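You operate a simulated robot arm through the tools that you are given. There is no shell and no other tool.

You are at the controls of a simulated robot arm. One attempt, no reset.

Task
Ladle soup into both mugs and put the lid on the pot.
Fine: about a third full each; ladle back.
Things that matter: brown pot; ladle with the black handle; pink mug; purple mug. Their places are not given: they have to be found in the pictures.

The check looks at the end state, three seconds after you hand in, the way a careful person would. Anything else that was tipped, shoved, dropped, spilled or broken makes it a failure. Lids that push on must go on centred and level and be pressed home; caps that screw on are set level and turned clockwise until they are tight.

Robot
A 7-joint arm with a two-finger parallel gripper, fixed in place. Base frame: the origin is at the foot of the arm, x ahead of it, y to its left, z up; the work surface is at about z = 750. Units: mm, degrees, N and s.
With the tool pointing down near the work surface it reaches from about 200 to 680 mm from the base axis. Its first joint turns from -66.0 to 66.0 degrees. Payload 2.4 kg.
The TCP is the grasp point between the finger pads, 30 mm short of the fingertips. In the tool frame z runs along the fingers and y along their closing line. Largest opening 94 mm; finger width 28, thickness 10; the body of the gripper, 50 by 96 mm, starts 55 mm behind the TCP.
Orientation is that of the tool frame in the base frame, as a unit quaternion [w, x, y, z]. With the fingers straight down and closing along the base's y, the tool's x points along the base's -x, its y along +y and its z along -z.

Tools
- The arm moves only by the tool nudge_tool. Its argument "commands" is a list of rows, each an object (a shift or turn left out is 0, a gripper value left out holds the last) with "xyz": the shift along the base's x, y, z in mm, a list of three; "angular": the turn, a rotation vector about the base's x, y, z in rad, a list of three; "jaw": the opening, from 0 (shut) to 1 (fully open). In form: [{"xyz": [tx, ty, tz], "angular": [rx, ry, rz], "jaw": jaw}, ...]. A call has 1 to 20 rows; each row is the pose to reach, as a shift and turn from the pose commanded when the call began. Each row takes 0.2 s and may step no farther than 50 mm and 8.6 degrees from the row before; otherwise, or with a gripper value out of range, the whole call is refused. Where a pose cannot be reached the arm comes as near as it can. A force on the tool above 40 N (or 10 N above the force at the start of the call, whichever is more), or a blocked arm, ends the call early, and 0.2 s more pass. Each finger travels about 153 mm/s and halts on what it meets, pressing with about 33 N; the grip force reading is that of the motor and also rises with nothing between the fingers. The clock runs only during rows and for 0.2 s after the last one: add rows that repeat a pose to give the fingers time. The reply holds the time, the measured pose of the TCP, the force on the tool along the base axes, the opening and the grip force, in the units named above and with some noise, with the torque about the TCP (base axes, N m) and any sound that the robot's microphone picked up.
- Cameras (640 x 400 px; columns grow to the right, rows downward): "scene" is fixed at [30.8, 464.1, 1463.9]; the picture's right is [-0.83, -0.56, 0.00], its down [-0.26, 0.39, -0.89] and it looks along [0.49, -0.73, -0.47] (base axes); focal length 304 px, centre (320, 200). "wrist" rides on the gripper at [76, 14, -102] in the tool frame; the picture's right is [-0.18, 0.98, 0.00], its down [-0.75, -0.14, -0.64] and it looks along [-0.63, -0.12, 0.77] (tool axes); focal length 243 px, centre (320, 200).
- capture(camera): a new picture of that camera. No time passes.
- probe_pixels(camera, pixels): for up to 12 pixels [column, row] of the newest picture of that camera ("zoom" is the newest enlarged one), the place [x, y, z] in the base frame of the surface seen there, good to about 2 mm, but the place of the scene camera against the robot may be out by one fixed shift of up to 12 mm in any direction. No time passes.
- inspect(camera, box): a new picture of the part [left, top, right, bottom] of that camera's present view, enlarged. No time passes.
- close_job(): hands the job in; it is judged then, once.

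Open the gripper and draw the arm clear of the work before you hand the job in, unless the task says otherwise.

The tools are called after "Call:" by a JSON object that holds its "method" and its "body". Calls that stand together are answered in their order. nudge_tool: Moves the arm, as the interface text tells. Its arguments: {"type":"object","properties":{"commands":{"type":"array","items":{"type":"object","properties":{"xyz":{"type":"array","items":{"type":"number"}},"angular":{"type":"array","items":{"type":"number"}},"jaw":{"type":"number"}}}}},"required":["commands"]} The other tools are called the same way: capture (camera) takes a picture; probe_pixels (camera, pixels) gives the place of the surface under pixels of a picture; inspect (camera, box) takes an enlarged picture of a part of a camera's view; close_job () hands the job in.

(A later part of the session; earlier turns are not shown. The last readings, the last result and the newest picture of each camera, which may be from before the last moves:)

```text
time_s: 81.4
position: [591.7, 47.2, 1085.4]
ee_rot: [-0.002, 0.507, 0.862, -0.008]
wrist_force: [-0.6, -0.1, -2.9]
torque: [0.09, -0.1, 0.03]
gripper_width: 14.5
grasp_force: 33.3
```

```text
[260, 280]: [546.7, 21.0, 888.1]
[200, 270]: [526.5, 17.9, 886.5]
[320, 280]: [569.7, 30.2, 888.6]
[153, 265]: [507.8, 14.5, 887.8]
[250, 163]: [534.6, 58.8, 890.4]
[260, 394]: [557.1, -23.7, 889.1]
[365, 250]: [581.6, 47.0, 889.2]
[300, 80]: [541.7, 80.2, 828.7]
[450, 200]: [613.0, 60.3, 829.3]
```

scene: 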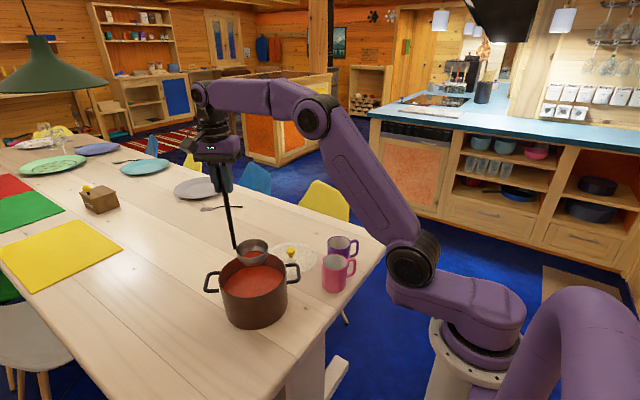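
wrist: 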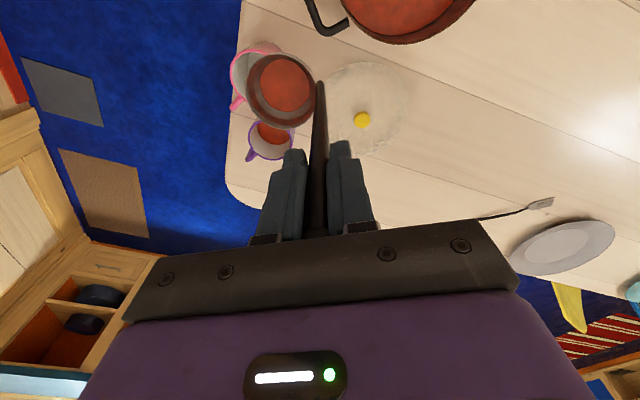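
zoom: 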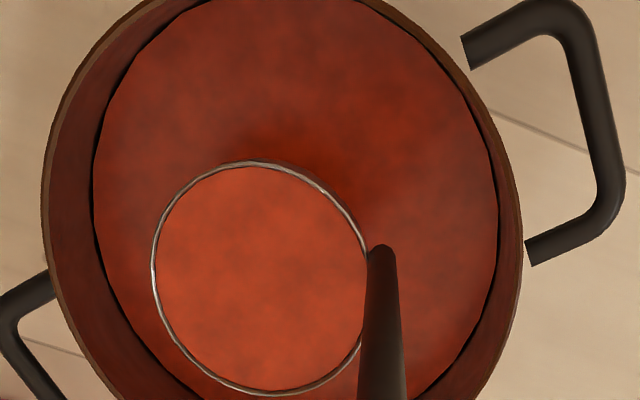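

The surface is ~1.5–2 mm below the rim and the pot soup at z≈829. I raise the ladle clear of the pot rim, then carry it level to the pink mug's start pose.

Call:
{"method": "nudge_tool", "body": {"commands": [{"xyz": [0, 0, 3]}, {"xyz": [0, 0, 9]}, {"xyz": [0, 0, 17]}, {"xyz": [0, 0, 26]}, {"xyz": [0, 0, 35]}, {"xyz": [0, 0, 44]}, {"xyz": [0, 0, 53]}, {"xyz": [0, 0, 61]}, {"xyz": [0, 0, 68]}, {"xyz": [0, 0, 72]}, {"xyz": [0, 0, 74]}, {"xyz": [0, 0, 74]}]}}

Call:
{"method": "nudge_tool", "body": {"commands": [{"xyz": [-1.4, -2.6, 0]}, {"xyz": [-4.2, -7.9, 0]}, {"xyz": [-8.5, -15.9, 0]}, {"xyz": [-14.2, -26.4, 0]}, {"xyz": [-21.2, -39.7, 0]}, {"xyz": [-28.3, -52.9, 0]}, {"xyz": [-35.4, -66.1, 0]}, {"xyz": [-42.5, -79.3, 0]}, {"xyz": [-49.6, -92.6, 0]}, {"xyz": [-56.7, -105.8, 0]}, {"xyz": [-63.7, -119.0, 0]}, {"xyz": [-70.8, -132.2, 0]}, {"xyz": [-77.9, -145.5, 0]}, {"xyz": [-83.6, -156.0, 0]}, {"xyz": [-87.8, -164.0, 0]}, {"xyz": [-90.6, -169.3, 0]}, {"xyz": [-92.0, -171.8, 0]}, {"xyz": [-92.0, -171.8, 0]}]}}

Call:
{"method": "inspect", "body": {"camera": "wrist", "box": [180, 0, 380, 130]}}

Call:
{"method": "inspect", "body": {"camera": "scene", "box": [200, 170, 400, 330]}}

```text
time_s: 84.0
position: [592.3, 46.8, 1159.2]
ee_rot: [-0.003, 0.506, 0.863, -0.008]
wrist_force: [-0.9, -0.3, -3.0]
torque: [0.05, -0.1, 0.02]
gripper_width: 14.6
grasp_force: 33.4
```

```text
time_s: 87.8
position: [500.1, -125.7, 1160.0]
ee_rot: [-0.003, 0.506, 0.863, -0.007]
wrist_force: [-0.5, 0.3, -3.9]
torque: [0.11, -0.13, 0.0]
gripper_width: 14.6
grasp_force: 33.1
```

```text
3.08 times, centred on (280, 65) of wrist
```

zoom: 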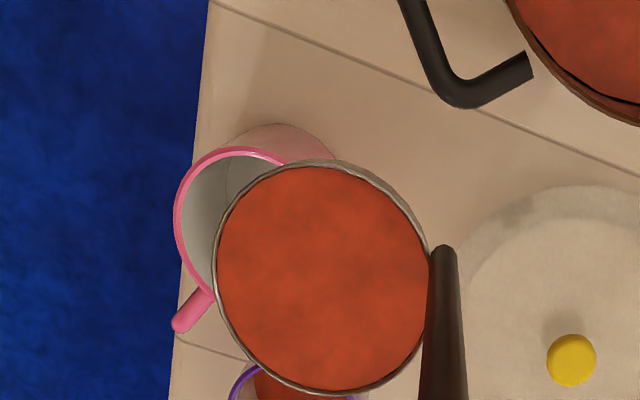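

```text
2.50 times, centred on (300, 250) of scene
```

zoom: 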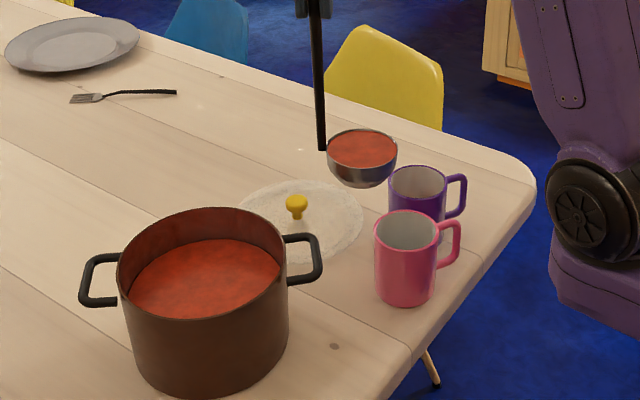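

The full ladle is level above the start pose. I lower 59 mm and begin the pour into the pink mug, to 0.2 rad, then check.

Call:
{"method": "nudge_tool", "body": {"commands": [{"xyz": [0, 0, -3]}, {"xyz": [0, 0, -9]}, {"xyz": [0, 0, -18]}, {"xyz": [0, 0, -28]}, {"xyz": [0, 0, -38]}, {"xyz": [0, 0, -48]}, {"xyz": [0, 0, -55]}, {"xyz": [0, 0, -58]}, {"xyz": [0, 0, -59]}, {"xyz": [0, 0, -59]}, {"xyz": [-8.5, -4.9, -55.7], "angular": [0.025, -0.0433, 0]}, {"xyz": [-17.3, -10.0, -52.8], "angular": [0.05, -0.0866, 0]}, {"xyz": [-26.1, -15.1, -50.5], "angular": [0.075, -0.13, 0]}, {"xyz": [-35.1, -20.3, -48.7], "angular": [0.1, -0.173, 0]}, {"xyz": [-35.1, -20.3, -48.7], "angular": [0.1, -0.173, 0]}, {"xyz": [-35.1, -20.3, -48.7], "angular": [0.1, -0.173, 0]}]}}

Call:
{"method": "inspect", "body": {"camera": "wrist", "box": [180, 0, 380, 150]}}

Call:
{"method": "inspect", "body": {"camera": "scene", "box": [260, 190, 400, 310]}}

```text
time_s: 91.2
position: [465.2, -145.6, 1109.1]
ee_rot: [0.046, 0.504, 0.859, 0.079]
wrist_force: [0.6, 0.0, -3.8]
torque: [0.01, -0.02, -0.01]
gripper_width: 14.7
grasp_force: 32.8
```

```text
2.67 times, centred on (280, 75) of wrist
```

zoom: 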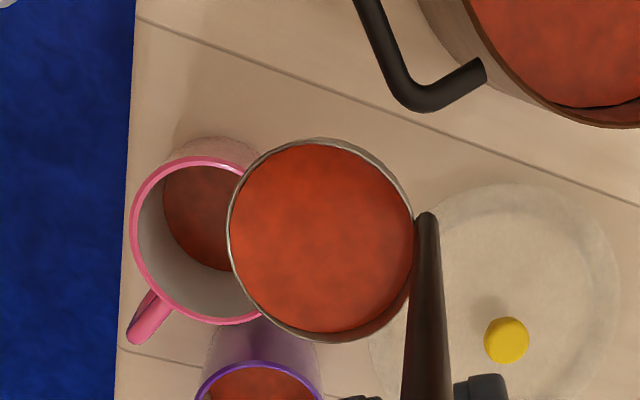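

```text
3.33 times, centred on (330, 250) of scene
```

zoom: 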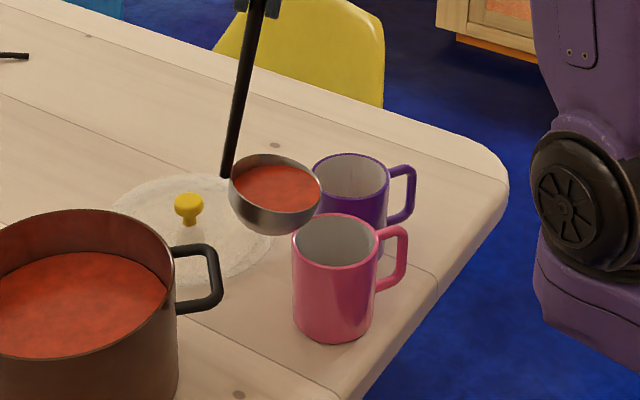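

Soup is landing in the pink mug only. I continue to 0.5 rad and then read the level.

Call:
{"method": "nudge_tool", "body": {"commands": [{"xyz": [-9.1, -5.2, 1.3], "angular": [0.025, -0.0433, 0]}, {"xyz": [-18.3, -10.6, 2.0], "angular": [0.05, -0.0866, 0]}, {"xyz": [-27.6, -15.9, 1.8], "angular": [0.075, -0.13, 0]}, {"xyz": [-36.9, -21.3, 0.9], "angular": [0.1, -0.173, 0]}, {"xyz": [-46.2, -26.7, -0.4], "angular": [0.125, -0.2165, 0]}, {"xyz": [-55.6, -32.0, -2.3], "angular": [0.15, -0.26, 0]}, {"xyz": [-55.6, -32.0, -2.3], "angular": [0.15, -0.26, 0]}, {"xyz": [-55.6, -32.0, -2.3], "angular": [0.15, -0.26, 0]}]}}

Call:
{"method": "inspect", "body": {"camera": "wrist", "box": [180, 0, 380, 150]}}

```text
time_s: 93.0
position: [408.1, -179.2, 1108.0]
ee_rot: [0.12, 0.492, 0.837, 0.208]
wrist_force: [-0.4, -0.2, -2.5]
torque: [-0.07, 0.13, 0.0]
gripper_width: 14.6
grasp_force: 33.0
```

```text
2.67 times, centred on (280, 75) of wrist
```

zoom: 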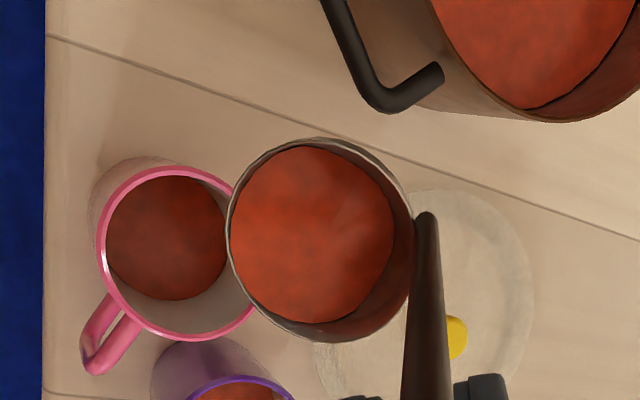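

Call:
{"method": "probe_pixels", "body": {"camera": "zoom", "pixels": [[165, 240], [140, 220], [190, 260], [150, 270], [200, 230], [240, 395]]}}

Call:
{"method": "inspect", "body": {"camera": "scene", "box": [260, 190, 400, 310]}}

```text
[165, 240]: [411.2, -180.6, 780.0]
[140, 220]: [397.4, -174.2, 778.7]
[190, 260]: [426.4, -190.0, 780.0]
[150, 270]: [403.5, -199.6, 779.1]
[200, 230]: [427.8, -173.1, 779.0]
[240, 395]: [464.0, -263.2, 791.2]
```

```text
3.33 times, centred on (330, 250) of scene
```

zoom: 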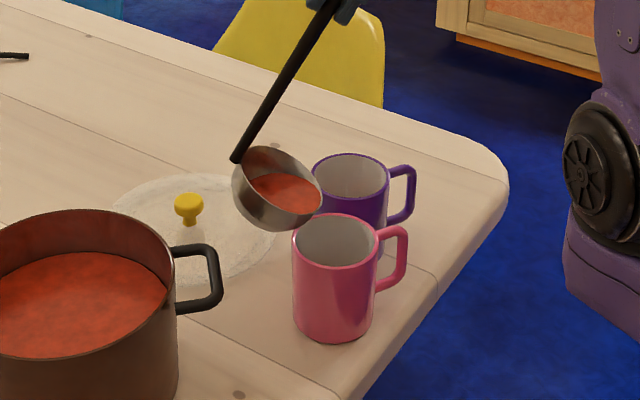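

The pink mug's level is z≈779.5 (about 25%). I tip a little further to 0.6 rad and read again.

Call:
{"method": "nudge_tool", "body": {"commands": [{"xyz": [-9.3, -5.4, -2.9], "angular": [0.025, -0.0433, 0]}, {"xyz": [-18.5, -10.7, -6.4], "angular": [0.05, -0.0866, 0]}, {"xyz": [-18.5, -10.7, -6.4], "angular": [0.05, -0.0866, 0]}, {"xyz": [-18.5, -10.7, -6.4], "angular": [0.05, -0.0866, 0]}]}}

Call:
{"method": "inspect", "body": {"camera": "wrist", "box": [180, 0, 380, 150]}}

Call:
{"method": "probe_pixels", "body": {"camera": "zoom", "pixels": [[150, 240], [135, 225], [170, 260], [145, 270], [180, 240]]}}

```text
time_s: 94.0
position: [389.4, -188.6, 1102.2]
ee_rot: [0.143, 0.485, 0.826, 0.249]
wrist_force: [1.2, 0.7, -2.7]
torque: [-0.08, 0.15, -0.01]
gripper_width: 14.6
grasp_force: 33.3
```

```text
2.67 times, centred on (280, 75) of wrist
```

zoom: 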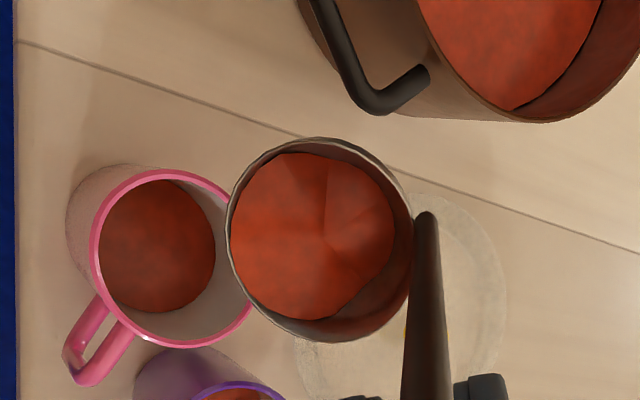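

```text
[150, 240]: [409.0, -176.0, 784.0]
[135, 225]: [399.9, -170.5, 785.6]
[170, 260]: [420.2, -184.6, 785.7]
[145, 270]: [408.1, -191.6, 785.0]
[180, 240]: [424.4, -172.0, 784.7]
```

Now z≈785 (31.5%). A last small tip to 0.64 rad should bring it to a third.

Call:
{"method": "nudge_tool", "body": {"commands": [{"xyz": [-3.7, -2.1, -1.6], "angular": [0.01, -0.0173, 0]}, {"xyz": [-7.4, -4.2, -3.2], "angular": [0.02, -0.0346, 0]}, {"xyz": [-7.4, -4.2, -3.2], "angular": [0.02, -0.0346, 0]}, {"xyz": [-7.4, -4.2, -3.2], "angular": [0.02, -0.0346, 0]}]}}

Call:
{"method": "inspect", "body": {"camera": "wrist", "box": [180, 0, 380, 150]}}

Call:
{"method": "probe_pixels", "body": {"camera": "zoom", "pixels": [[150, 240], [135, 225], [170, 260], [145, 270], [180, 240]]}}

```text
time_s: 95.0
position: [383.3, -193.4, 1099.3]
ee_rot: [0.153, 0.482, 0.821, 0.266]
wrist_force: [0.0, 0.4, -2.4]
torque: [-0.08, 0.22, -0.02]
gripper_width: 14.5
grasp_force: 32.9
```

```text
2.67 times, centred on (280, 75) of wrist
```

zoom: 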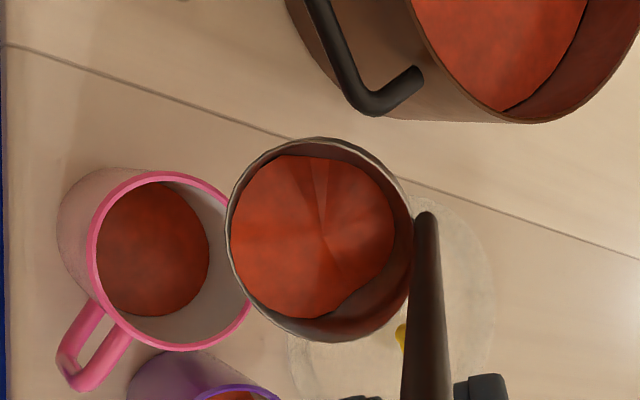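

```text
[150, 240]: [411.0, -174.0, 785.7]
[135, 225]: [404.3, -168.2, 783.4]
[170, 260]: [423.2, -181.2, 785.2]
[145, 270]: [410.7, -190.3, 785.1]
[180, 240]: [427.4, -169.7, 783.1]
```

The pink mug reads z≈785 (about 32%), so both mugs are at about a third. I reverse the tilt along the same path, keeping the lip over the mug, and rise.

Call:
{"method": "nudge_tool", "body": {"commands": [{"xyz": [7.4, 4.2, 3.2], "angular": [-0.02, 0.0346, 0]}, {"xyz": [16.6, 9.5, 6.8], "angular": [-0.045, 0.0779, 0]}, {"xyz": [25.9, 14.9, 9.6], "angular": [-0.07, 0.121, 0]}, {"xyz": [44.6, 25.6, 12.8], "angular": [-0.12, 0.2078, 0]}, {"xyz": [63.2, 36.3, 13.9], "angular": [-0.17, 0.2944, 0]}, {"xyz": [81.5, 46.9, 11.9], "angular": [-0.22, 0.381, 0]}, {"xyz": [99.3, 57.2, 7.8], "angular": [-0.27, 0.4676, 0]}, {"xyz": [116.6, 67.2, 1.6], "angular": [-0.32, 0.5542, 0]}, {"xyz": [116.6, 67.2, 1.6], "angular": [-0.32, 0.5542, 0]}, {"xyz": [116.6, 67.2, 10], "angular": [-0.32, 0.5542, 0]}, {"xyz": [116.6, 67.2, 25], "angular": [-0.32, 0.5542, 0]}, {"xyz": [116.6, 67.2, 40], "angular": [-0.32, 0.5542, 0]}, {"xyz": [116.6, 67.2, 52], "angular": [-0.32, 0.5542, 0]}, {"xyz": [116.6, 67.2, 60], "angular": [-0.32, 0.5542, 0]}, {"xyz": [116.6, 67.2, 60], "angular": [-0.32, 0.5542, 0]}]}}

Call:
{"method": "inspect", "body": {"camera": "wrist", "box": [180, 0, 380, 150]}}

Call:
{"method": "inspect", "body": {"camera": "scene", "box": [200, 170, 400, 330]}}

```text
time_s: 98.2
position: [501.6, -125.3, 1158.1]
ee_rot: [-0.003, 0.506, 0.863, -0.008]
wrist_force: [0.1, 0.1, -2.9]
torque: [0.08, -0.06, 0.0]
gripper_width: 14.2
grasp_force: 33.7
```

```text
2.67 times, centred on (280, 75) of wrist
```

zoom: 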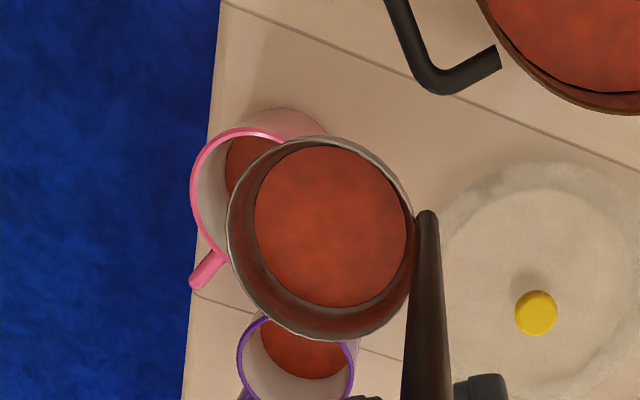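

```text
2.50 times, centred on (300, 250) of scene
```

zoom: 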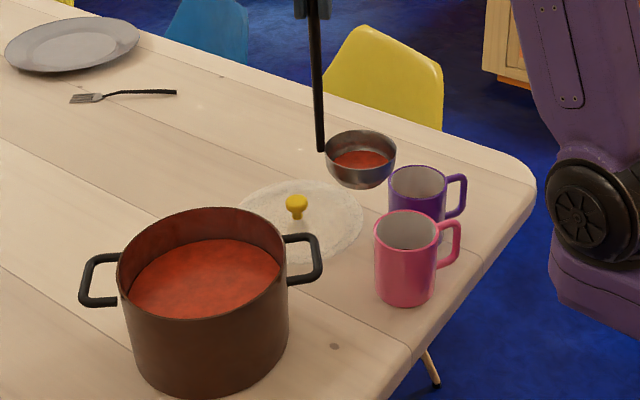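

Mugs and table are clean. I carry the leftover back over the pot to empty it there.

Call:
{"method": "nudge_tool", "body": {"commands": [{"xyz": [3, 5, 0]}, {"xyz": [9, 16, 0]}, {"xyz": [18, 32, 0]}, {"xyz": [28, 50, 0]}, {"xyz": [38, 68, 0]}, {"xyz": [48, 86, 0]}, {"xyz": [58, 104, 0]}, {"xyz": [68, 121, 0]}, {"xyz": [78, 139, 0]}, {"xyz": [87, 155, 0]}, {"xyz": [94, 168, 0]}, {"xyz": [98, 175, 0]}, {"xyz": [98, 175, 0]}, {"xyz": [98, 175, -8]}, {"xyz": [98, 175, -20]}, {"xyz": [98, 175, -30]}, {"xyz": [98, 175, -34]}, {"xyz": [98, 175, -34]}]}}

Call:
{"method": "inspect", "body": {"camera": "wrist", "box": [180, 0, 400, 150]}}

```text
time_s: 102.0
position: [598.1, 49.6, 1124.6]
ee_rot: [-0.002, 0.506, 0.863, -0.009]
wrist_force: [0.9, 0.5, -1.7]
torque: [0.05, -0.09, 0.03]
gripper_width: 14.5
grasp_force: 33.2
```

```text
2.67 times, centred on (290, 75) of wrist
```

zoom: 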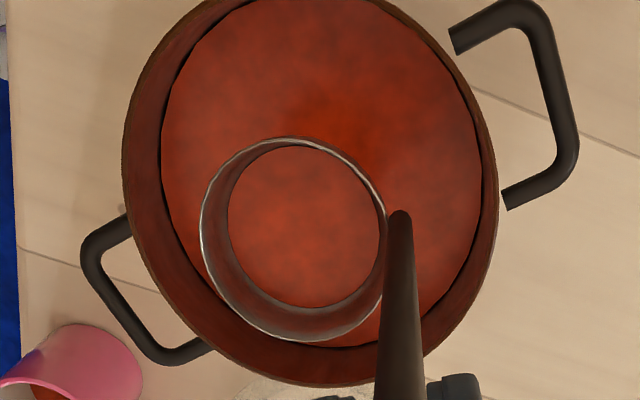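

The bowl is over the pot centre. I tip it about its lip to 0.7 rad so the leftover runs back into the pot.

Call:
{"method": "nudge_tool", "body": {"commands": [{"xyz": [-8.5, -4.9, 4.3], "angular": [0.025, -0.0433, 0]}, {"xyz": [-17.3, -10.0, 8.2], "angular": [0.05, -0.0866, 0]}, {"xyz": [-35.1, -20.3, 14.3], "angular": [0.1, -0.173, 0]}, {"xyz": [-53.4, -30.9, 18.3], "angular": [0.15, -0.26, 0]}, {"xyz": [-72.0, -41.6, 20.2], "angular": [0.2, -0.346, 0]}, {"xyz": [-90.7, -52.3, 20.0], "angular": [0.25, -0.433, 0]}, {"xyz": [-109.2, -63.0, 17.6], "angular": [0.3, -0.52, 0]}, {"xyz": [-118.4, -68.3, 15.6], "angular": [0.325, -0.563, 0]}, {"xyz": [-127.4, -73.6, 13.1], "angular": [0.35, -0.606, 0]}, {"xyz": [-127.4, -73.6, 13.1], "angular": [0.35, -0.606, 0]}]}}

Call:
{"method": "capture", "body": {"camera": "scene"}}

```text
time_s: 104.2
position: [469.2, -22.5, 1138.6]
ee_rot: [0.167, 0.477, 0.812, 0.29]
wrist_force: [0.1, -0.1, -2.4]
torque: [-0.12, 0.21, 0.02]
gripper_width: 14.7
grasp_force: 33.3
```

```text
taken
```

scene: 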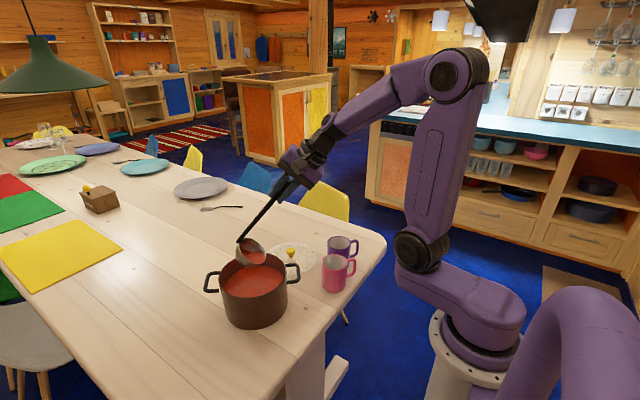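

All is steady. I continue tipping to 0.9 rad to drain more of the ladle into the pot.

Call:
{"method": "nudge_tool", "body": {"commands": [{"xyz": [-9.0, -5.1, -3.1], "angular": [0.025, -0.0433, 0]}, {"xyz": [-17.8, -10.2, -6.6], "angular": [0.05, -0.0866, 0]}, {"xyz": [-26.4, -15.2, -10.7], "angular": [0.075, -0.13, 0]}, {"xyz": [-34.9, -20.1, -15.2], "angular": [0.1, -0.173, 0]}, {"xyz": [-34.9, -20.1, -15.2], "angular": [0.1, -0.173, 0]}]}}

Call:
{"method": "inspect", "body": {"camera": "scene", "box": [190, 100, 390, 330]}}

```text
time_s: 105.4
position: [435.1, -43.3, 1122.3]
ee_rot: [0.213, 0.458, 0.78, 0.37]
wrist_force: [-0.1, 0.1, -2.7]
torque: [-0.11, 0.21, -0.02]
gripper_width: 14.6
grasp_force: 33.2
```

```text
1.74 times, centred on (290, 215) of scene
```

zoom: 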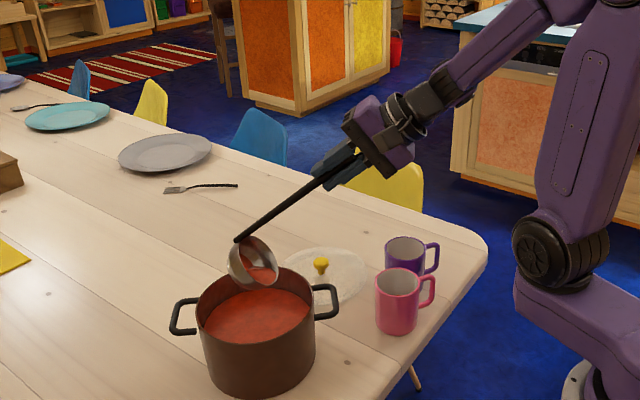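

Still within reach. I go on to 1.1 rad to empty nearly everything.

Call:
{"method": "nudge_tool", "body": {"commands": [{"xyz": [-8.2, -4.8, -5.0], "angular": [0.025, -0.0433, 0]}, {"xyz": [-16.2, -9.4, -10.5], "angular": [0.05, -0.0866, 0]}, {"xyz": [-24.0, -13.9, -16.5], "angular": [0.075, -0.13, 0]}, {"xyz": [-31.5, -18.2, -22.9], "angular": [0.1, -0.173, 0]}, {"xyz": [-31.5, -18.2, -22.9], "angular": [0.1, -0.173, 0]}]}}

Call:
{"method": "inspect", "body": {"camera": "scene", "box": [190, 100, 390, 330]}}

Call:
{"method": "capture", "body": {"camera": "wrist"}}

```text
time_s: 106.6
position: [405.7, -60.9, 1098.7]
ee_rot: [0.256, 0.434, 0.738, 0.448]
wrist_force: [0.7, 0.1, -2.2]
torque: [-0.17, 0.26, -0.04]
gripper_width: 14.7
grasp_force: 33.0
out of reach, approached as far as the arm can: row 2
```

```text
1.74 times, centred on (290, 215) of scene
```

zoom: 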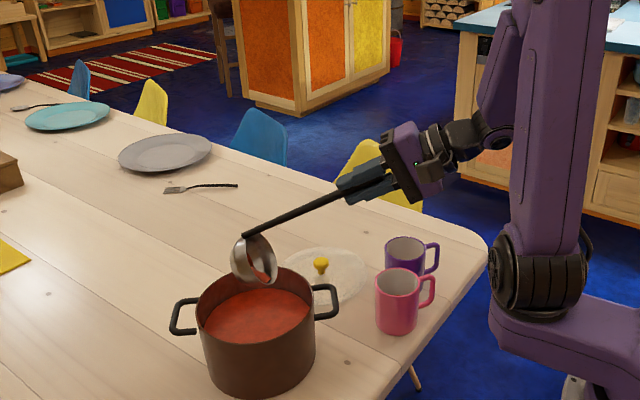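

```text
taken
```

wrist: 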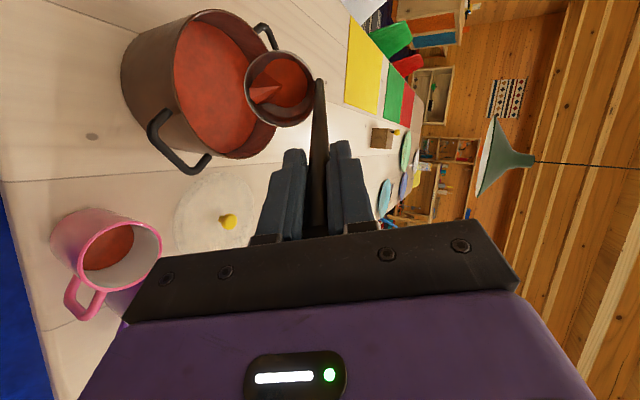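

The ladle is nearly drained into the pot. I reverse the tilt back to level over the pot and rise 40 mm.

Call:
{"method": "nudge_tool", "body": {"commands": [{"xyz": [7.5, 4.3, 6.4], "angular": [-0.025, 0.0433, 0]}, {"xyz": [15.3, 8.8, 12.4], "angular": [-0.05, 0.0866, 0]}, {"xyz": [31.5, 18.2, 22.9], "angular": [-0.1, 0.173, 0]}, {"xyz": [48.6, 28.1, 31.5], "angular": [-0.15, 0.26, 0]}, {"xyz": [66.4, 38.3, 38.1], "angular": [-0.2, 0.346, 0]}, {"xyz": [84.6, 48.9, 42.6], "angular": [-0.25, 0.433, 0]}, {"xyz": [103.1, 59.6, 45.0], "angular": [-0.3, 0.52, 0]}, {"xyz": [121.8, 70.3, 45.2], "angular": [-0.35, 0.606, 0]}, {"xyz": [140.4, 81.0, 43.3], "angular": [-0.4, 0.693, 0]}, {"xyz": [158.7, 91.6, 39.3], "angular": [-0.45, 0.779, 0]}, {"xyz": [176.5, 101.9, 33.2], "angular": [-0.5, 0.866, 0]}, {"xyz": [193.8, 111.9, 25.0], "angular": [-0.55, 0.953, 0]}, {"xyz": [193.8, 111.9, 25.0], "angular": [-0.55, 0.953, 0]}, {"xyz": [193.8, 111.9, 40.0], "angular": [-0.55, 0.953, 0]}, {"xyz": [193.8, 111.9, 55.0], "angular": [-0.55, 0.953, 0]}, {"xyz": [193.8, 111.9, 65.0], "angular": [-0.55, 0.953, 0]}, {"xyz": [193.8, 111.9, 65.0], "angular": [-0.55, 0.953, 0]}]}}

Call:
{"method": "inspect", "body": {"camera": "wrist", "box": [180, 0, 400, 150]}}

Call:
{"method": "capture", "body": {"camera": "scene"}}

```text
time_s: 110.2
position: [599.1, 49.3, 1164.7]
ee_rot: [-0.004, 0.507, 0.862, -0.008]
wrist_force: [-0.4, 0.3, -1.7]
torque: [0.04, -0.05, 0.01]
gripper_width: 14.3
grasp_force: 33.0
```

```text
2.67 times, centred on (290, 75) of wrist
```

zoom: 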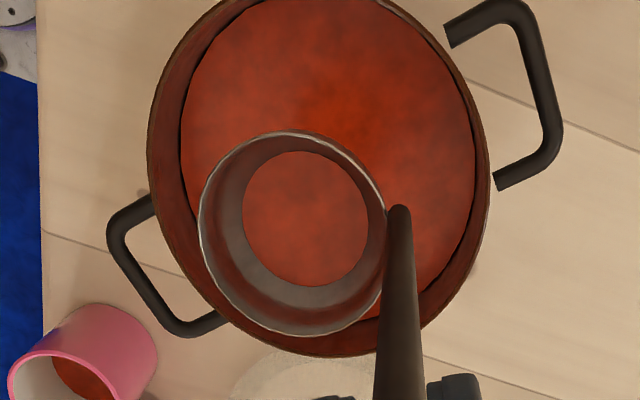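

```text
taken
```

scene: 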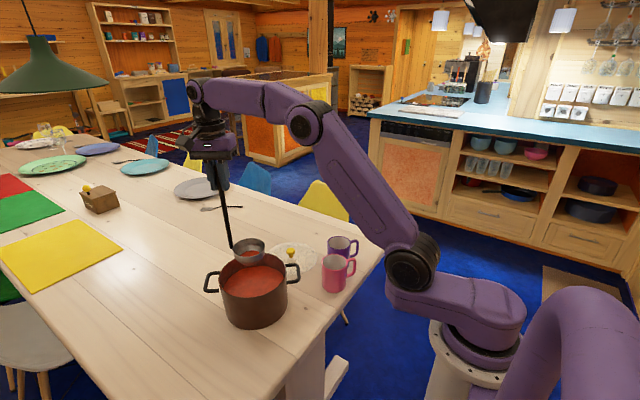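

Only a thin film remains in the ladle. I undo the yaw while carrying it back above its original spot beside the pot.

Call:
{"method": "nudge_tool", "body": {"commands": [{"xyz": [-5, 1, 0], "angular": [0, 0, 0.03]}, {"xyz": [-19, 5, 0], "angular": [0, 0, 0.1]}, {"xyz": [-38, 9, 0], "angular": [0, 0, 0.2]}, {"xyz": [-57, 14, 0], "angular": [0, 0, 0.3]}, {"xyz": [-76, 19, 0], "angular": [0, 0, 0.4]}, {"xyz": [-95, 23, 0], "angular": [0, 0, 0.5]}, {"xyz": [-114, 28, 0], "angular": [0, 0, 0.6]}, {"xyz": [-133, 33, 0], "angular": [0, 0, 0.7]}, {"xyz": [-152, 38, 0], "angular": [0, 0, 0.8]}, {"xyz": [-170, 42, 0], "angular": [0, 0, 0.88]}, {"xyz": [-183, 45, 0], "angular": [0, 0, 0.94]}, {"xyz": [-189.6, 46.9, 0], "angular": [0, 0, 0.971]}, {"xyz": [-189.6, 46.9, 0], "angular": [0, 0, 0.971]}, {"xyz": [-189.6, 46.9, 0], "angular": [0, 0, 0.971]}]}}

Call:
{"method": "capture", "body": {"camera": "wrist"}}

Call:
{"method": "capture", "body": {"camera": "scene"}}

```text
time_s: 113.2
position: [407.0, 96.8, 1164.7]
ee_rot: [0.001, 0.045, 0.999, -0.009]
wrist_force: [0.1, 0.3, -1.5]
torque: [0.09, -0.02, -0.02]
gripper_width: 14.7
grasp_force: 32.8
```

```text
taken
```

wrist: 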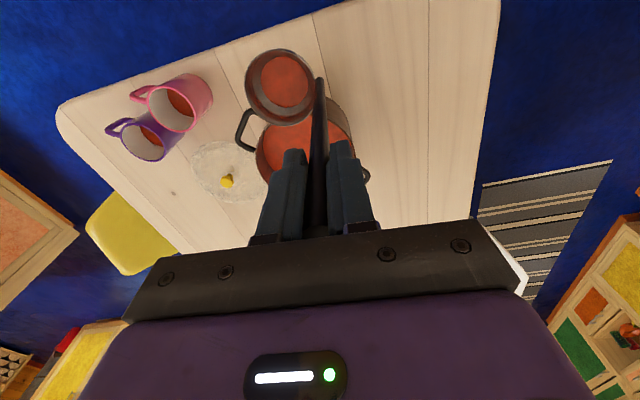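

```text
taken
```

scene: 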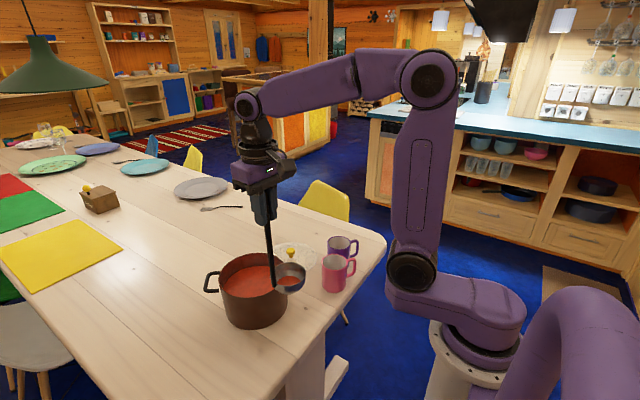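

The ladle hangs over its original spot. I check the bowl's level here before lowering.

Call:
{"method": "inspect", "body": {"camera": "wrist", "box": [235, 40, 345, 140]}}

Call:
{"method": "probe_pixels", "body": {"camera": "zoom", "pixels": [[140, 190], [285, 48], [290, 354], [411, 290], [300, 175], [216, 175], [380, 175], [295, 100], [305, 260], [440, 170], [440, 300], [400, 100]]}}

```text
4.00 times, centred on (290, 90) of wrist
```

zoom: 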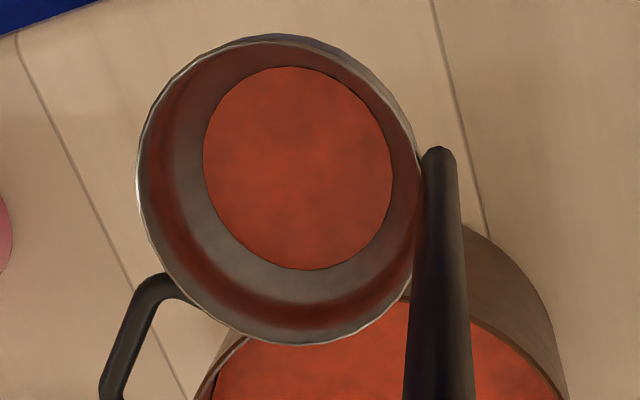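

```text
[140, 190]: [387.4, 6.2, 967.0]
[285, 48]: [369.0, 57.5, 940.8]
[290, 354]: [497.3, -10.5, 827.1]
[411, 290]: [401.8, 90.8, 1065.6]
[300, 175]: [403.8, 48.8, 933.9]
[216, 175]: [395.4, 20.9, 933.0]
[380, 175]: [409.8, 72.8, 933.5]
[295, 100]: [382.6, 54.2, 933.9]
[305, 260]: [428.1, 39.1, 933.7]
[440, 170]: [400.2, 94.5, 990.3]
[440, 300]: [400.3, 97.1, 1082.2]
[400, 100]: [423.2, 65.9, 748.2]
```

Only a ~1 mm film remains and the ladle has slid down perhaps 2–3 mm in the grip. I apply a 0.01 rad trim and lower it to just above the table.

Call:
{"method": "nudge_tool", "body": {"commands": [{"xyz": [0, 0, -10], "angular": [-0.005, 0, 0]}, {"xyz": [0, 0, -30], "angular": [-0.01, 0, 0]}, {"xyz": [0, 0, -50], "angular": [-0.01, 0, 0]}, {"xyz": [0, 0, -70], "angular": [-0.01, 0, 0]}, {"xyz": [0, 0, -90], "angular": [-0.01, 0, 0]}, {"xyz": [0, 0, -110], "angular": [-0.01, 0, 0]}, {"xyz": [0, 0, -130], "angular": [-0.01, 0, 0]}, {"xyz": [0, 0, -148], "angular": [-0.01, 0, 0]}, {"xyz": [0, 0, -160], "angular": [-0.01, 0, 0]}, {"xyz": [0, 0, -168], "angular": [-0.01, 0, 0]}, {"xyz": [0, 0, -171], "angular": [-0.01, 0, 0]}, {"xyz": [0, 0, -171], "angular": [-0.01, 0, 0]}]}}

Call:
{"method": "inspect", "body": {"camera": "scene", "box": [230, 230, 350, 350]}}

Call:
{"method": "inspect", "body": {"camera": "wrist", "box": [235, 40, 345, 140]}}

```text
time_s: 115.8
position: [407.7, 95.9, 994.2]
ee_rot: [0.001, 0.045, 0.999, -0.015]
wrist_force: [-0.1, 0.4, -1.9]
torque: [0.09, 0.0, 0.0]
gripper_width: 14.6
grasp_force: 33.1
```

```text
3.33 times, centred on (290, 290) of scene
```

zoom: 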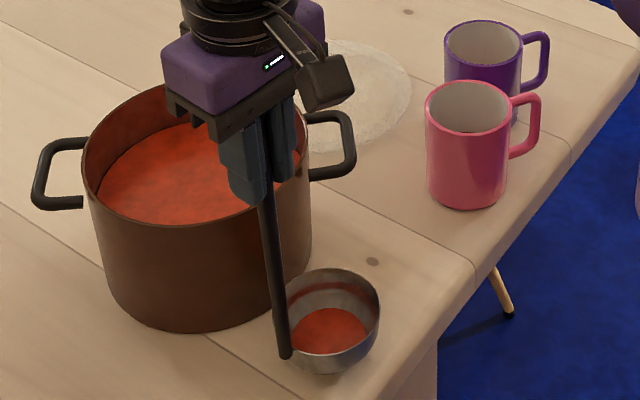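

```text
4.00 times, centred on (290, 90) of wrist
```

zoom: 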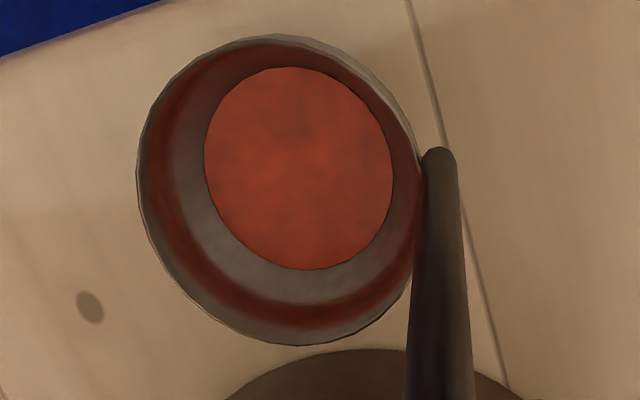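

The bowl is a few mm above the table. I lower in 1–2 mm steps and watch the vertical force for contact.

Call:
{"method": "nudge_tool", "body": {"commands": [{"xyz": [0, 0, -2]}, {"xyz": [0, 0, -4]}, {"xyz": [0, 0, -6]}, {"xyz": [0, 0, -6]}]}}

Call:
{"method": "nudge_tool", "body": {"commands": [{"xyz": [0, 0, -1]}, {"xyz": [0, 0, -1.5]}, {"xyz": [0, 0, -1.5]}]}}

```text
time_s: 116.8
position: [407.5, 96.8, 988.1]
ee_rot: [0.001, 0.044, 0.999, -0.014]
wrist_force: [0.0, 0.6, -2.9]
torque: [0.09, 0.0, 0.04]
gripper_width: 14.8
grasp_force: 33.7
```

```text
time_s: 117.6
position: [408.2, 96.6, 987.6]
ee_rot: [0.001, 0.046, 0.999, -0.014]
wrist_force: [-0.7, 0.2, -2.6]
torque: [0.03, -0.03, -0.01]
gripper_width: 14.7
grasp_force: 33.1
```

No contact yet (force still about the ladle's own weight). I continue in half-millimetre steps.

Call:
{"method": "nudge_tool", "body": {"commands": [{"xyz": [0, 0, -0.7]}, {"xyz": [0, 0, -1.4]}, {"xyz": [0, 0, -1.4]}]}}

Call:
{"method": "inspect", "body": {"camera": "scene", "box": [260, 290, 330, 350]}}

```text
time_s: 118.4
position: [408.5, 97.1, 985.8]
ee_rot: [0.004, 0.045, 0.999, -0.012]
wrist_force: [-0.4, 5.8, 24.2]
torque: [-0.43, -0.18, 0.01]
gripper_width: 14.8
grasp_force: 33.1
```

```text
6.67 times, centred on (295, 320) of scene
```

zoom: 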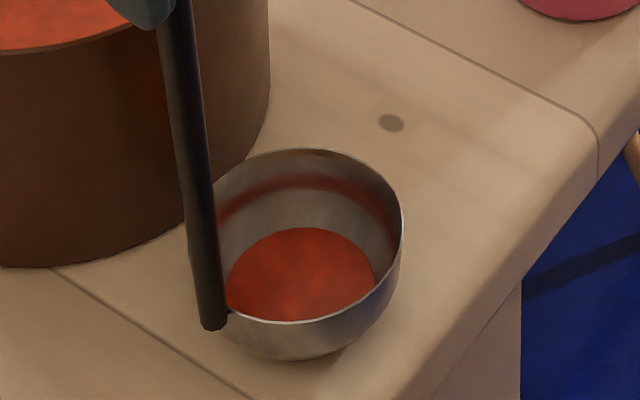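

Firm contact now (+24 N). I ease up about 0.9 mm to unload, then open the jaws gently.

Call:
{"method": "nudge_tool", "body": {"commands": [{"xyz": [0, 0, 0.5]}, {"xyz": [0, 0, 0.9]}, {"xyz": [0, 0, 0.9]}]}}

```text
time_s: 119.2
position: [408.9, 96.4, 985.0]
ee_rot: [0.001, 0.045, 0.999, -0.014]
wrist_force: [1.1, 2.6, 7.8]
torque: [0.03, -0.58, 0.17]
gripper_width: 14.5
grasp_force: 33.1
```

Residual contact is light. I open the jaws gradually so the ladle settles upright.

Call:
{"method": "nudge_tool", "body": {"commands": [{"jaw": 0.17}, {"jaw": 0.19}, {"jaw": 0.22}, {"jaw": 0.28}, {"jaw": 0.4}, {"jaw": 0.6}, {"jaw": 0.8}, {"jaw": 1.0}, {"jaw": 1.0}]}}

Call:
{"method": "capture", "body": {"camera": "wrist"}}

Call:
{"method": "inspect", "body": {"camera": "scene", "box": [190, 200, 350, 345]}}

```text
time_s: 121.2
position: [407.5, 97.2, 985.7]
ee_rot: [0.001, 0.046, 0.999, -0.014]
wrist_force: [0.4, 0.3, -0.5]
torque: [-0.02, -0.03, 0.0]
gripper_width: 93.7
grasp_force: 0.2
```

```text
taken
```

wrist: 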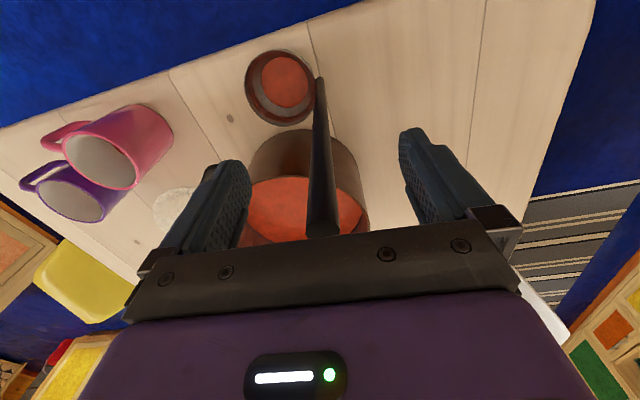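

```text
2.76 times, centred on (270, 272) of scene
```

zoom: 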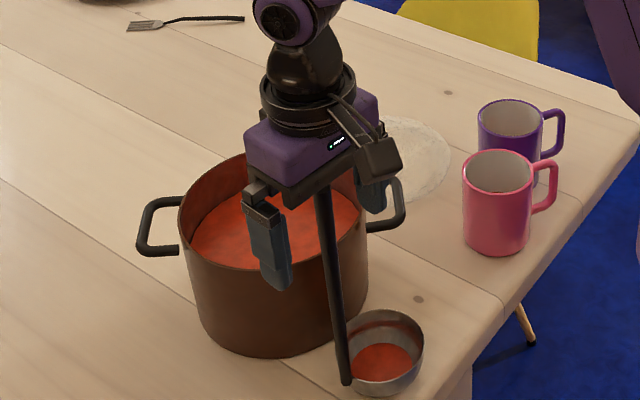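

The ladle stands on its own again at its original spot. I withdraw straight up clear of its handle.

Call:
{"method": "nudge_tool", "body": {"commands": [{"xyz": [0, 0, 10], "jaw": 1}, {"xyz": [0, 0.5, 30], "jaw": 1}, {"xyz": [0, 0.8, 55], "jaw": 1}, {"xyz": [0, 0.8, 80], "jaw": 1}, {"xyz": [0, 0.8, 105], "jaw": 1}, {"xyz": [0, 0.8, 130], "jaw": 1}, {"xyz": [0, 0.8, 150], "jaw": 1}, {"xyz": [0, 0.8, 150], "jaw": 1}]}}

Call:
{"method": "capture", "body": {"camera": "wrist"}}

Call:
{"method": "capture", "body": {"camera": "scene"}}

```text
time_s: 123.0
position: [407.6, 96.6, 1137.0]
ee_rot: [0.001, 0.046, 0.999, -0.014]
wrist_force: [0.4, 1.0, 0.6]
torque: [-0.01, 0.03, -0.01]
gripper_width: 94.1
grasp_force: 0.1
```

```text
taken
```

wrist: 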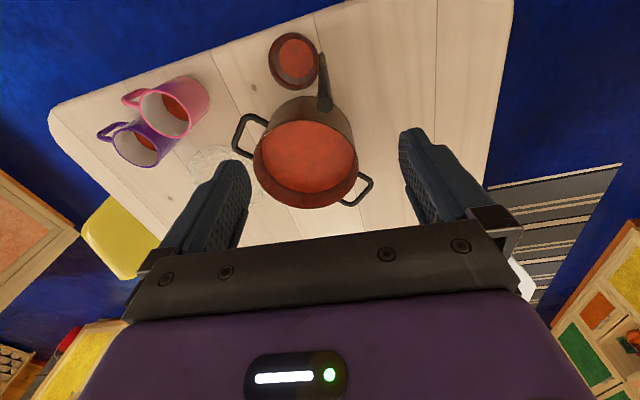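

```text
taken
```

scene: 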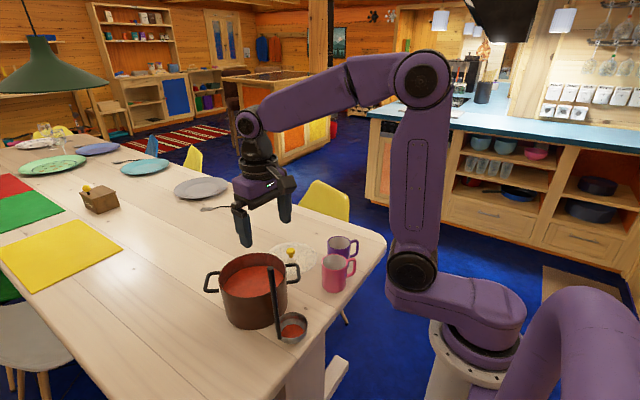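

The ladle stands as before, with the pot and mugs undisturbed. I level the tool and move above the lid's knob near (605,-200).

Call:
{"method": "nudge_tool", "body": {"commands": [{"xyz": [10, -15, 0], "angular": [0.01, 0, 0], "jaw": 1}, {"xyz": [32, -48, 0], "angular": [0.028, 0, 0], "jaw": 1}, {"xyz": [54, -82, 0], "angular": [0.028, 0, 0], "jaw": 1}, {"xyz": [76, -115, 0], "angular": [0.028, 0, 0], "jaw": 1}, {"xyz": [98, -148, 0], "angular": [0.028, 0, 0], "jaw": 1}, {"xyz": [120, -181, 0], "angular": [0.028, 0, 0], "jaw": 1}, {"xyz": [142, -214, 0], "angular": [0.028, 0, 0], "jaw": 1}, {"xyz": [164, -247, -20], "angular": [0.028, 0, 0], "jaw": 1}, {"xyz": [183, -276, -50], "angular": [0.028, 0, 0], "jaw": 1}, {"xyz": [197, -297, -85], "angular": [0.028, 0, 0], "jaw": 1}, {"xyz": [197, -297, -120], "angular": [0.028, 0, 0], "jaw": 1}, {"xyz": [197, -297, -150], "angular": [0.028, 0, 0], "jaw": 1}, {"xyz": [197, -297, -175], "angular": [0.028, 0, 0], "jaw": 1}, {"xyz": [197, -297, -187], "angular": [0.028, 0, 0], "jaw": 1}, {"xyz": [197, -297, -187], "angular": [0.028, 0, 0], "jaw": 1}]}}

Call:
{"method": "capture", "body": {"camera": "wrist"}}

Call:
{"method": "inspect", "body": {"camera": "wrist", "box": [240, 40, 400, 140]}}

```text
time_s: 126.2
position: [606.4, -200.9, 947.6]
ee_rot: [0.0, 0.046, 0.999, 0.0]
wrist_force: [-0.3, -0.5, 0.3]
torque: [0.02, 0.0, 0.0]
gripper_width: 94.0
grasp_force: 0.0
```

```text
taken
```

wrist: 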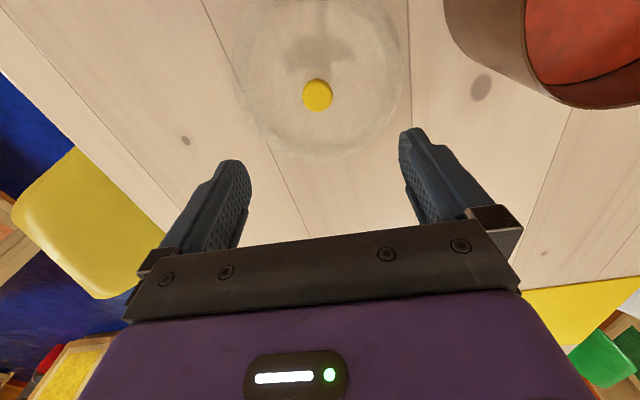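

```text
4.00 times, centred on (320, 90) of wrist
```

zoom: 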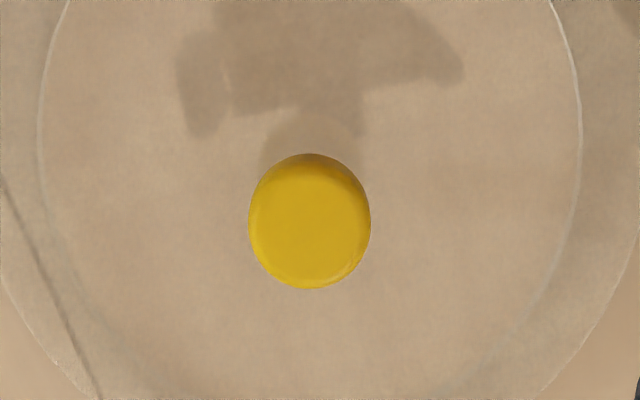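

The knob is right below the gripper at zoom (310,222). I probe its edges and the lid's rim.

Call:
{"method": "probe_pixels", "body": {"camera": "zoom", "pixels": [[310, 225], [252, 225], [367, 225], [310, 195], [310, 284], [275, 200], [345, 200], [310, 170], [40, 150], [578, 150], [630, 280], [10, 280]]}}

Call:
{"method": "probe_pixels", "body": {"camera": "wrist", "pixels": [[233, 80], [409, 60], [320, 160], [300, 10], [320, 75], [345, 150], [270, 140], [395, 110], [385, 20], [250, 20], [320, 130], [360, 60]]}}

```text
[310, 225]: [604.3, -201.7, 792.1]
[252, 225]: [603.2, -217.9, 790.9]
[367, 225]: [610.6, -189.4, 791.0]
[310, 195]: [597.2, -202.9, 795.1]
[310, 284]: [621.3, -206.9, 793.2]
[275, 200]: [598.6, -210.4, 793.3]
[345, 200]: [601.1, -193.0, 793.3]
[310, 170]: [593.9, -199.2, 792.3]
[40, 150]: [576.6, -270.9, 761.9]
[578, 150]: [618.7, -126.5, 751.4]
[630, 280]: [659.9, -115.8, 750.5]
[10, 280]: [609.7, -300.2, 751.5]
```

```text
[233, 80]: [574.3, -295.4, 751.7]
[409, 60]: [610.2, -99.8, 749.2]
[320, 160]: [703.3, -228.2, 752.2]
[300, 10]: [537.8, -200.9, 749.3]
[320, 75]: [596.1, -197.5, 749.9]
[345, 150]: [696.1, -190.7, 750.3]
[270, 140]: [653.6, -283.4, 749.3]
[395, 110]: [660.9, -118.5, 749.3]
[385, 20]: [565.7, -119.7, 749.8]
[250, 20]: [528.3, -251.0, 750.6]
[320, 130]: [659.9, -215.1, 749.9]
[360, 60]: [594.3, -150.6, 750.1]
```

The knob's top is centred at about (607,-203.4), z≈793, ~29 mm wide, on a slightly domed glass lid. I centre on it and descend so the fingertips end about 8 mm above the glass.

Call:
{"method": "nudge_tool", "body": {"commands": [{"xyz": [0.4, -1.2, -15], "jaw": 1}, {"xyz": [0.8, -2.5, -35], "jaw": 1}, {"xyz": [0.8, -2.5, -60], "jaw": 1}, {"xyz": [0.8, -2.5, -85], "jaw": 1}, {"xyz": [0.8, -2.5, -105], "jaw": 1}, {"xyz": [0.8, -2.5, -118], "jaw": 1}, {"xyz": [0.8, -2.5, -125], "jaw": 1}, {"xyz": [0.8, -2.5, -125], "jaw": 1}]}}

Call:
{"method": "capture", "body": {"camera": "wrist"}}

Call:
{"method": "inspect", "body": {"camera": "scene", "box": [240, 190, 350, 290]}}

```text
time_s: 128.0
position: [606.6, -202.2, 824.7]
ee_rot: [0.001, 0.046, 0.999, 0.001]
wrist_force: [0.2, -0.3, 0.4]
torque: [0.01, -0.01, 0.02]
gripper_width: 94.0
grasp_force: 0.1
```

```text
taken
```

wrist: 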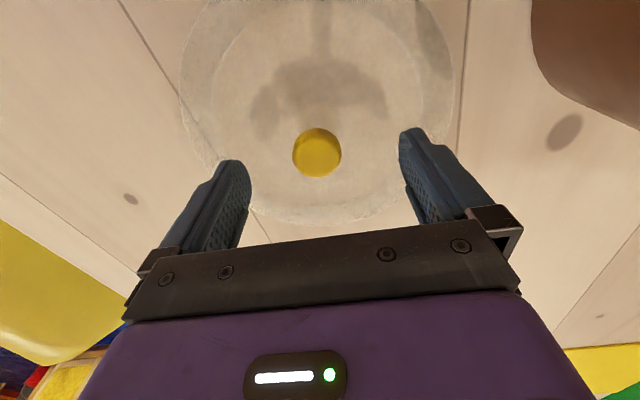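

```text
4.00 times, centred on (295, 240) of scene
```

zoom: 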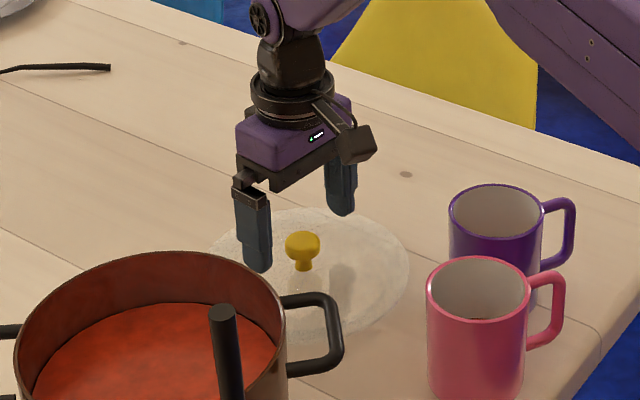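

The knob is between the fingers at wrist (317,152). I probe once more from this close view to centre precisely.

Call:
{"method": "inspect", "body": {"camera": "wrist", "box": [270, 110, 370, 190]}}

Call:
{"method": "probe_pixels", "body": {"camera": "zoom", "pixels": [[300, 180], [150, 200], [452, 200], [160, 170], [445, 170], [300, 130], [300, 300], [300, 420], [220, 220], [380, 220]]}}

```text
5.00 times, centred on (320, 150) of wrist
```

zoom: 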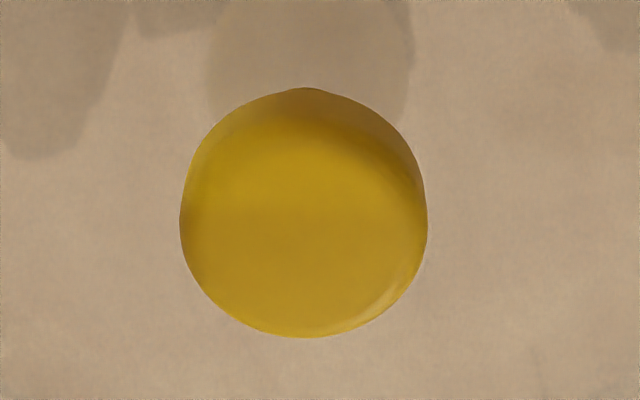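

```text
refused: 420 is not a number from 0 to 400
```

Call:
{"method": "probe_pixels", "body": {"camera": "zoom", "pixels": [[305, 220], [185, 220], [424, 220], [305, 150], [305, 332], [305, 110], [230, 160], [380, 160], [230, 290], [380, 290]]}}

```text
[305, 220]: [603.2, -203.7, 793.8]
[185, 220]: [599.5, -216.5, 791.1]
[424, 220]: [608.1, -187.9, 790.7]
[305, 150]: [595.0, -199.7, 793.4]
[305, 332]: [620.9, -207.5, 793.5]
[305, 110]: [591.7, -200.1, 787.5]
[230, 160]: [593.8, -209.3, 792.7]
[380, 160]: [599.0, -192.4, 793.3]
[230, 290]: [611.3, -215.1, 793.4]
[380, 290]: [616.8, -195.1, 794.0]
```

Knob centre ≈ (606,-203), within about a millimetre of the TCP. I lower 20 mm to grip height and close slowly.

Call:
{"method": "nudge_tool", "body": {"commands": [{"xyz": [-0.3, -0.6, -7], "jaw": 1}, {"xyz": [-0.3, -0.6, -14], "jaw": 1}, {"xyz": [-0.3, -0.6, -20], "jaw": 1}, {"xyz": [-0.3, -0.6, -20], "jaw": 1}]}}

Call:
{"method": "inspect", "body": {"camera": "scene", "box": [250, 210, 330, 280]}}

```text
time_s: 129.0
position: [606.3, -203.2, 804.9]
ee_rot: [0.0, 0.045, 0.999, 0.0]
wrist_force: [-0.6, 0.3, -0.1]
torque: [0.0, 0.01, 0.01]
gripper_width: 93.9
grasp_force: 0.0
```

```text
5.71 times, centred on (290, 245) of scene
```

zoom: 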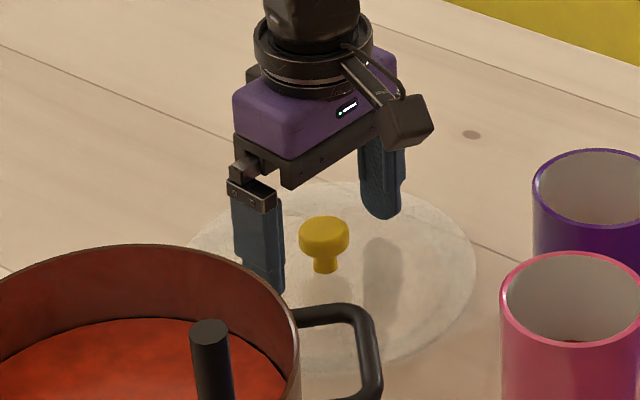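

Fingers straddle the knob with tips above the glass. I close the jaws stepwise.

Call:
{"method": "nudge_tool", "body": {"commands": [{"jaw": 0.6}, {"jaw": 0.45}, {"jaw": 0.38}, {"jaw": 0.34}, {"jaw": 0.3}, {"jaw": 0.2}, {"jaw": 0.0}, {"jaw": 0.0}, {"jaw": 0.0}]}}

Call:
{"method": "capture", "body": {"camera": "wrist"}}

Call:
{"method": "inspect", "body": {"camera": "scene", "box": [250, 210, 330, 280]}}

```text
time_s: 131.0
position: [606.0, -203.7, 805.4]
ee_rot: [0.002, 0.045, 0.999, 0.0]
wrist_force: [0.2, -0.7, 0.6]
torque: [-0.04, -0.04, -0.09]
gripper_width: 31.0
grasp_force: 32.7
```

```text
taken
```

wrist: 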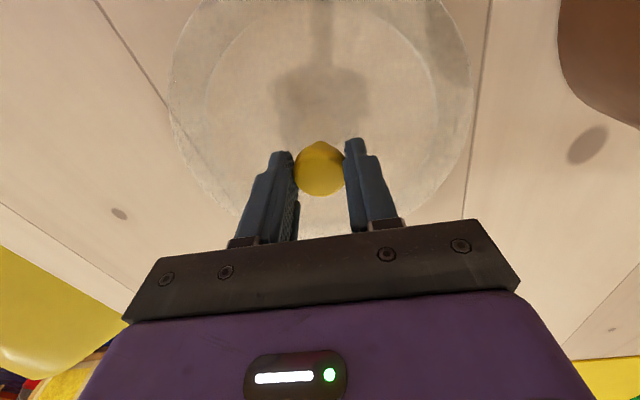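

```text
5.71 times, centred on (290, 245) of scene
```

zoom: 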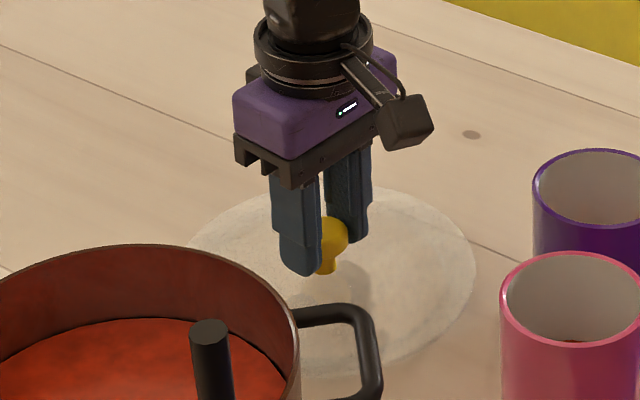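

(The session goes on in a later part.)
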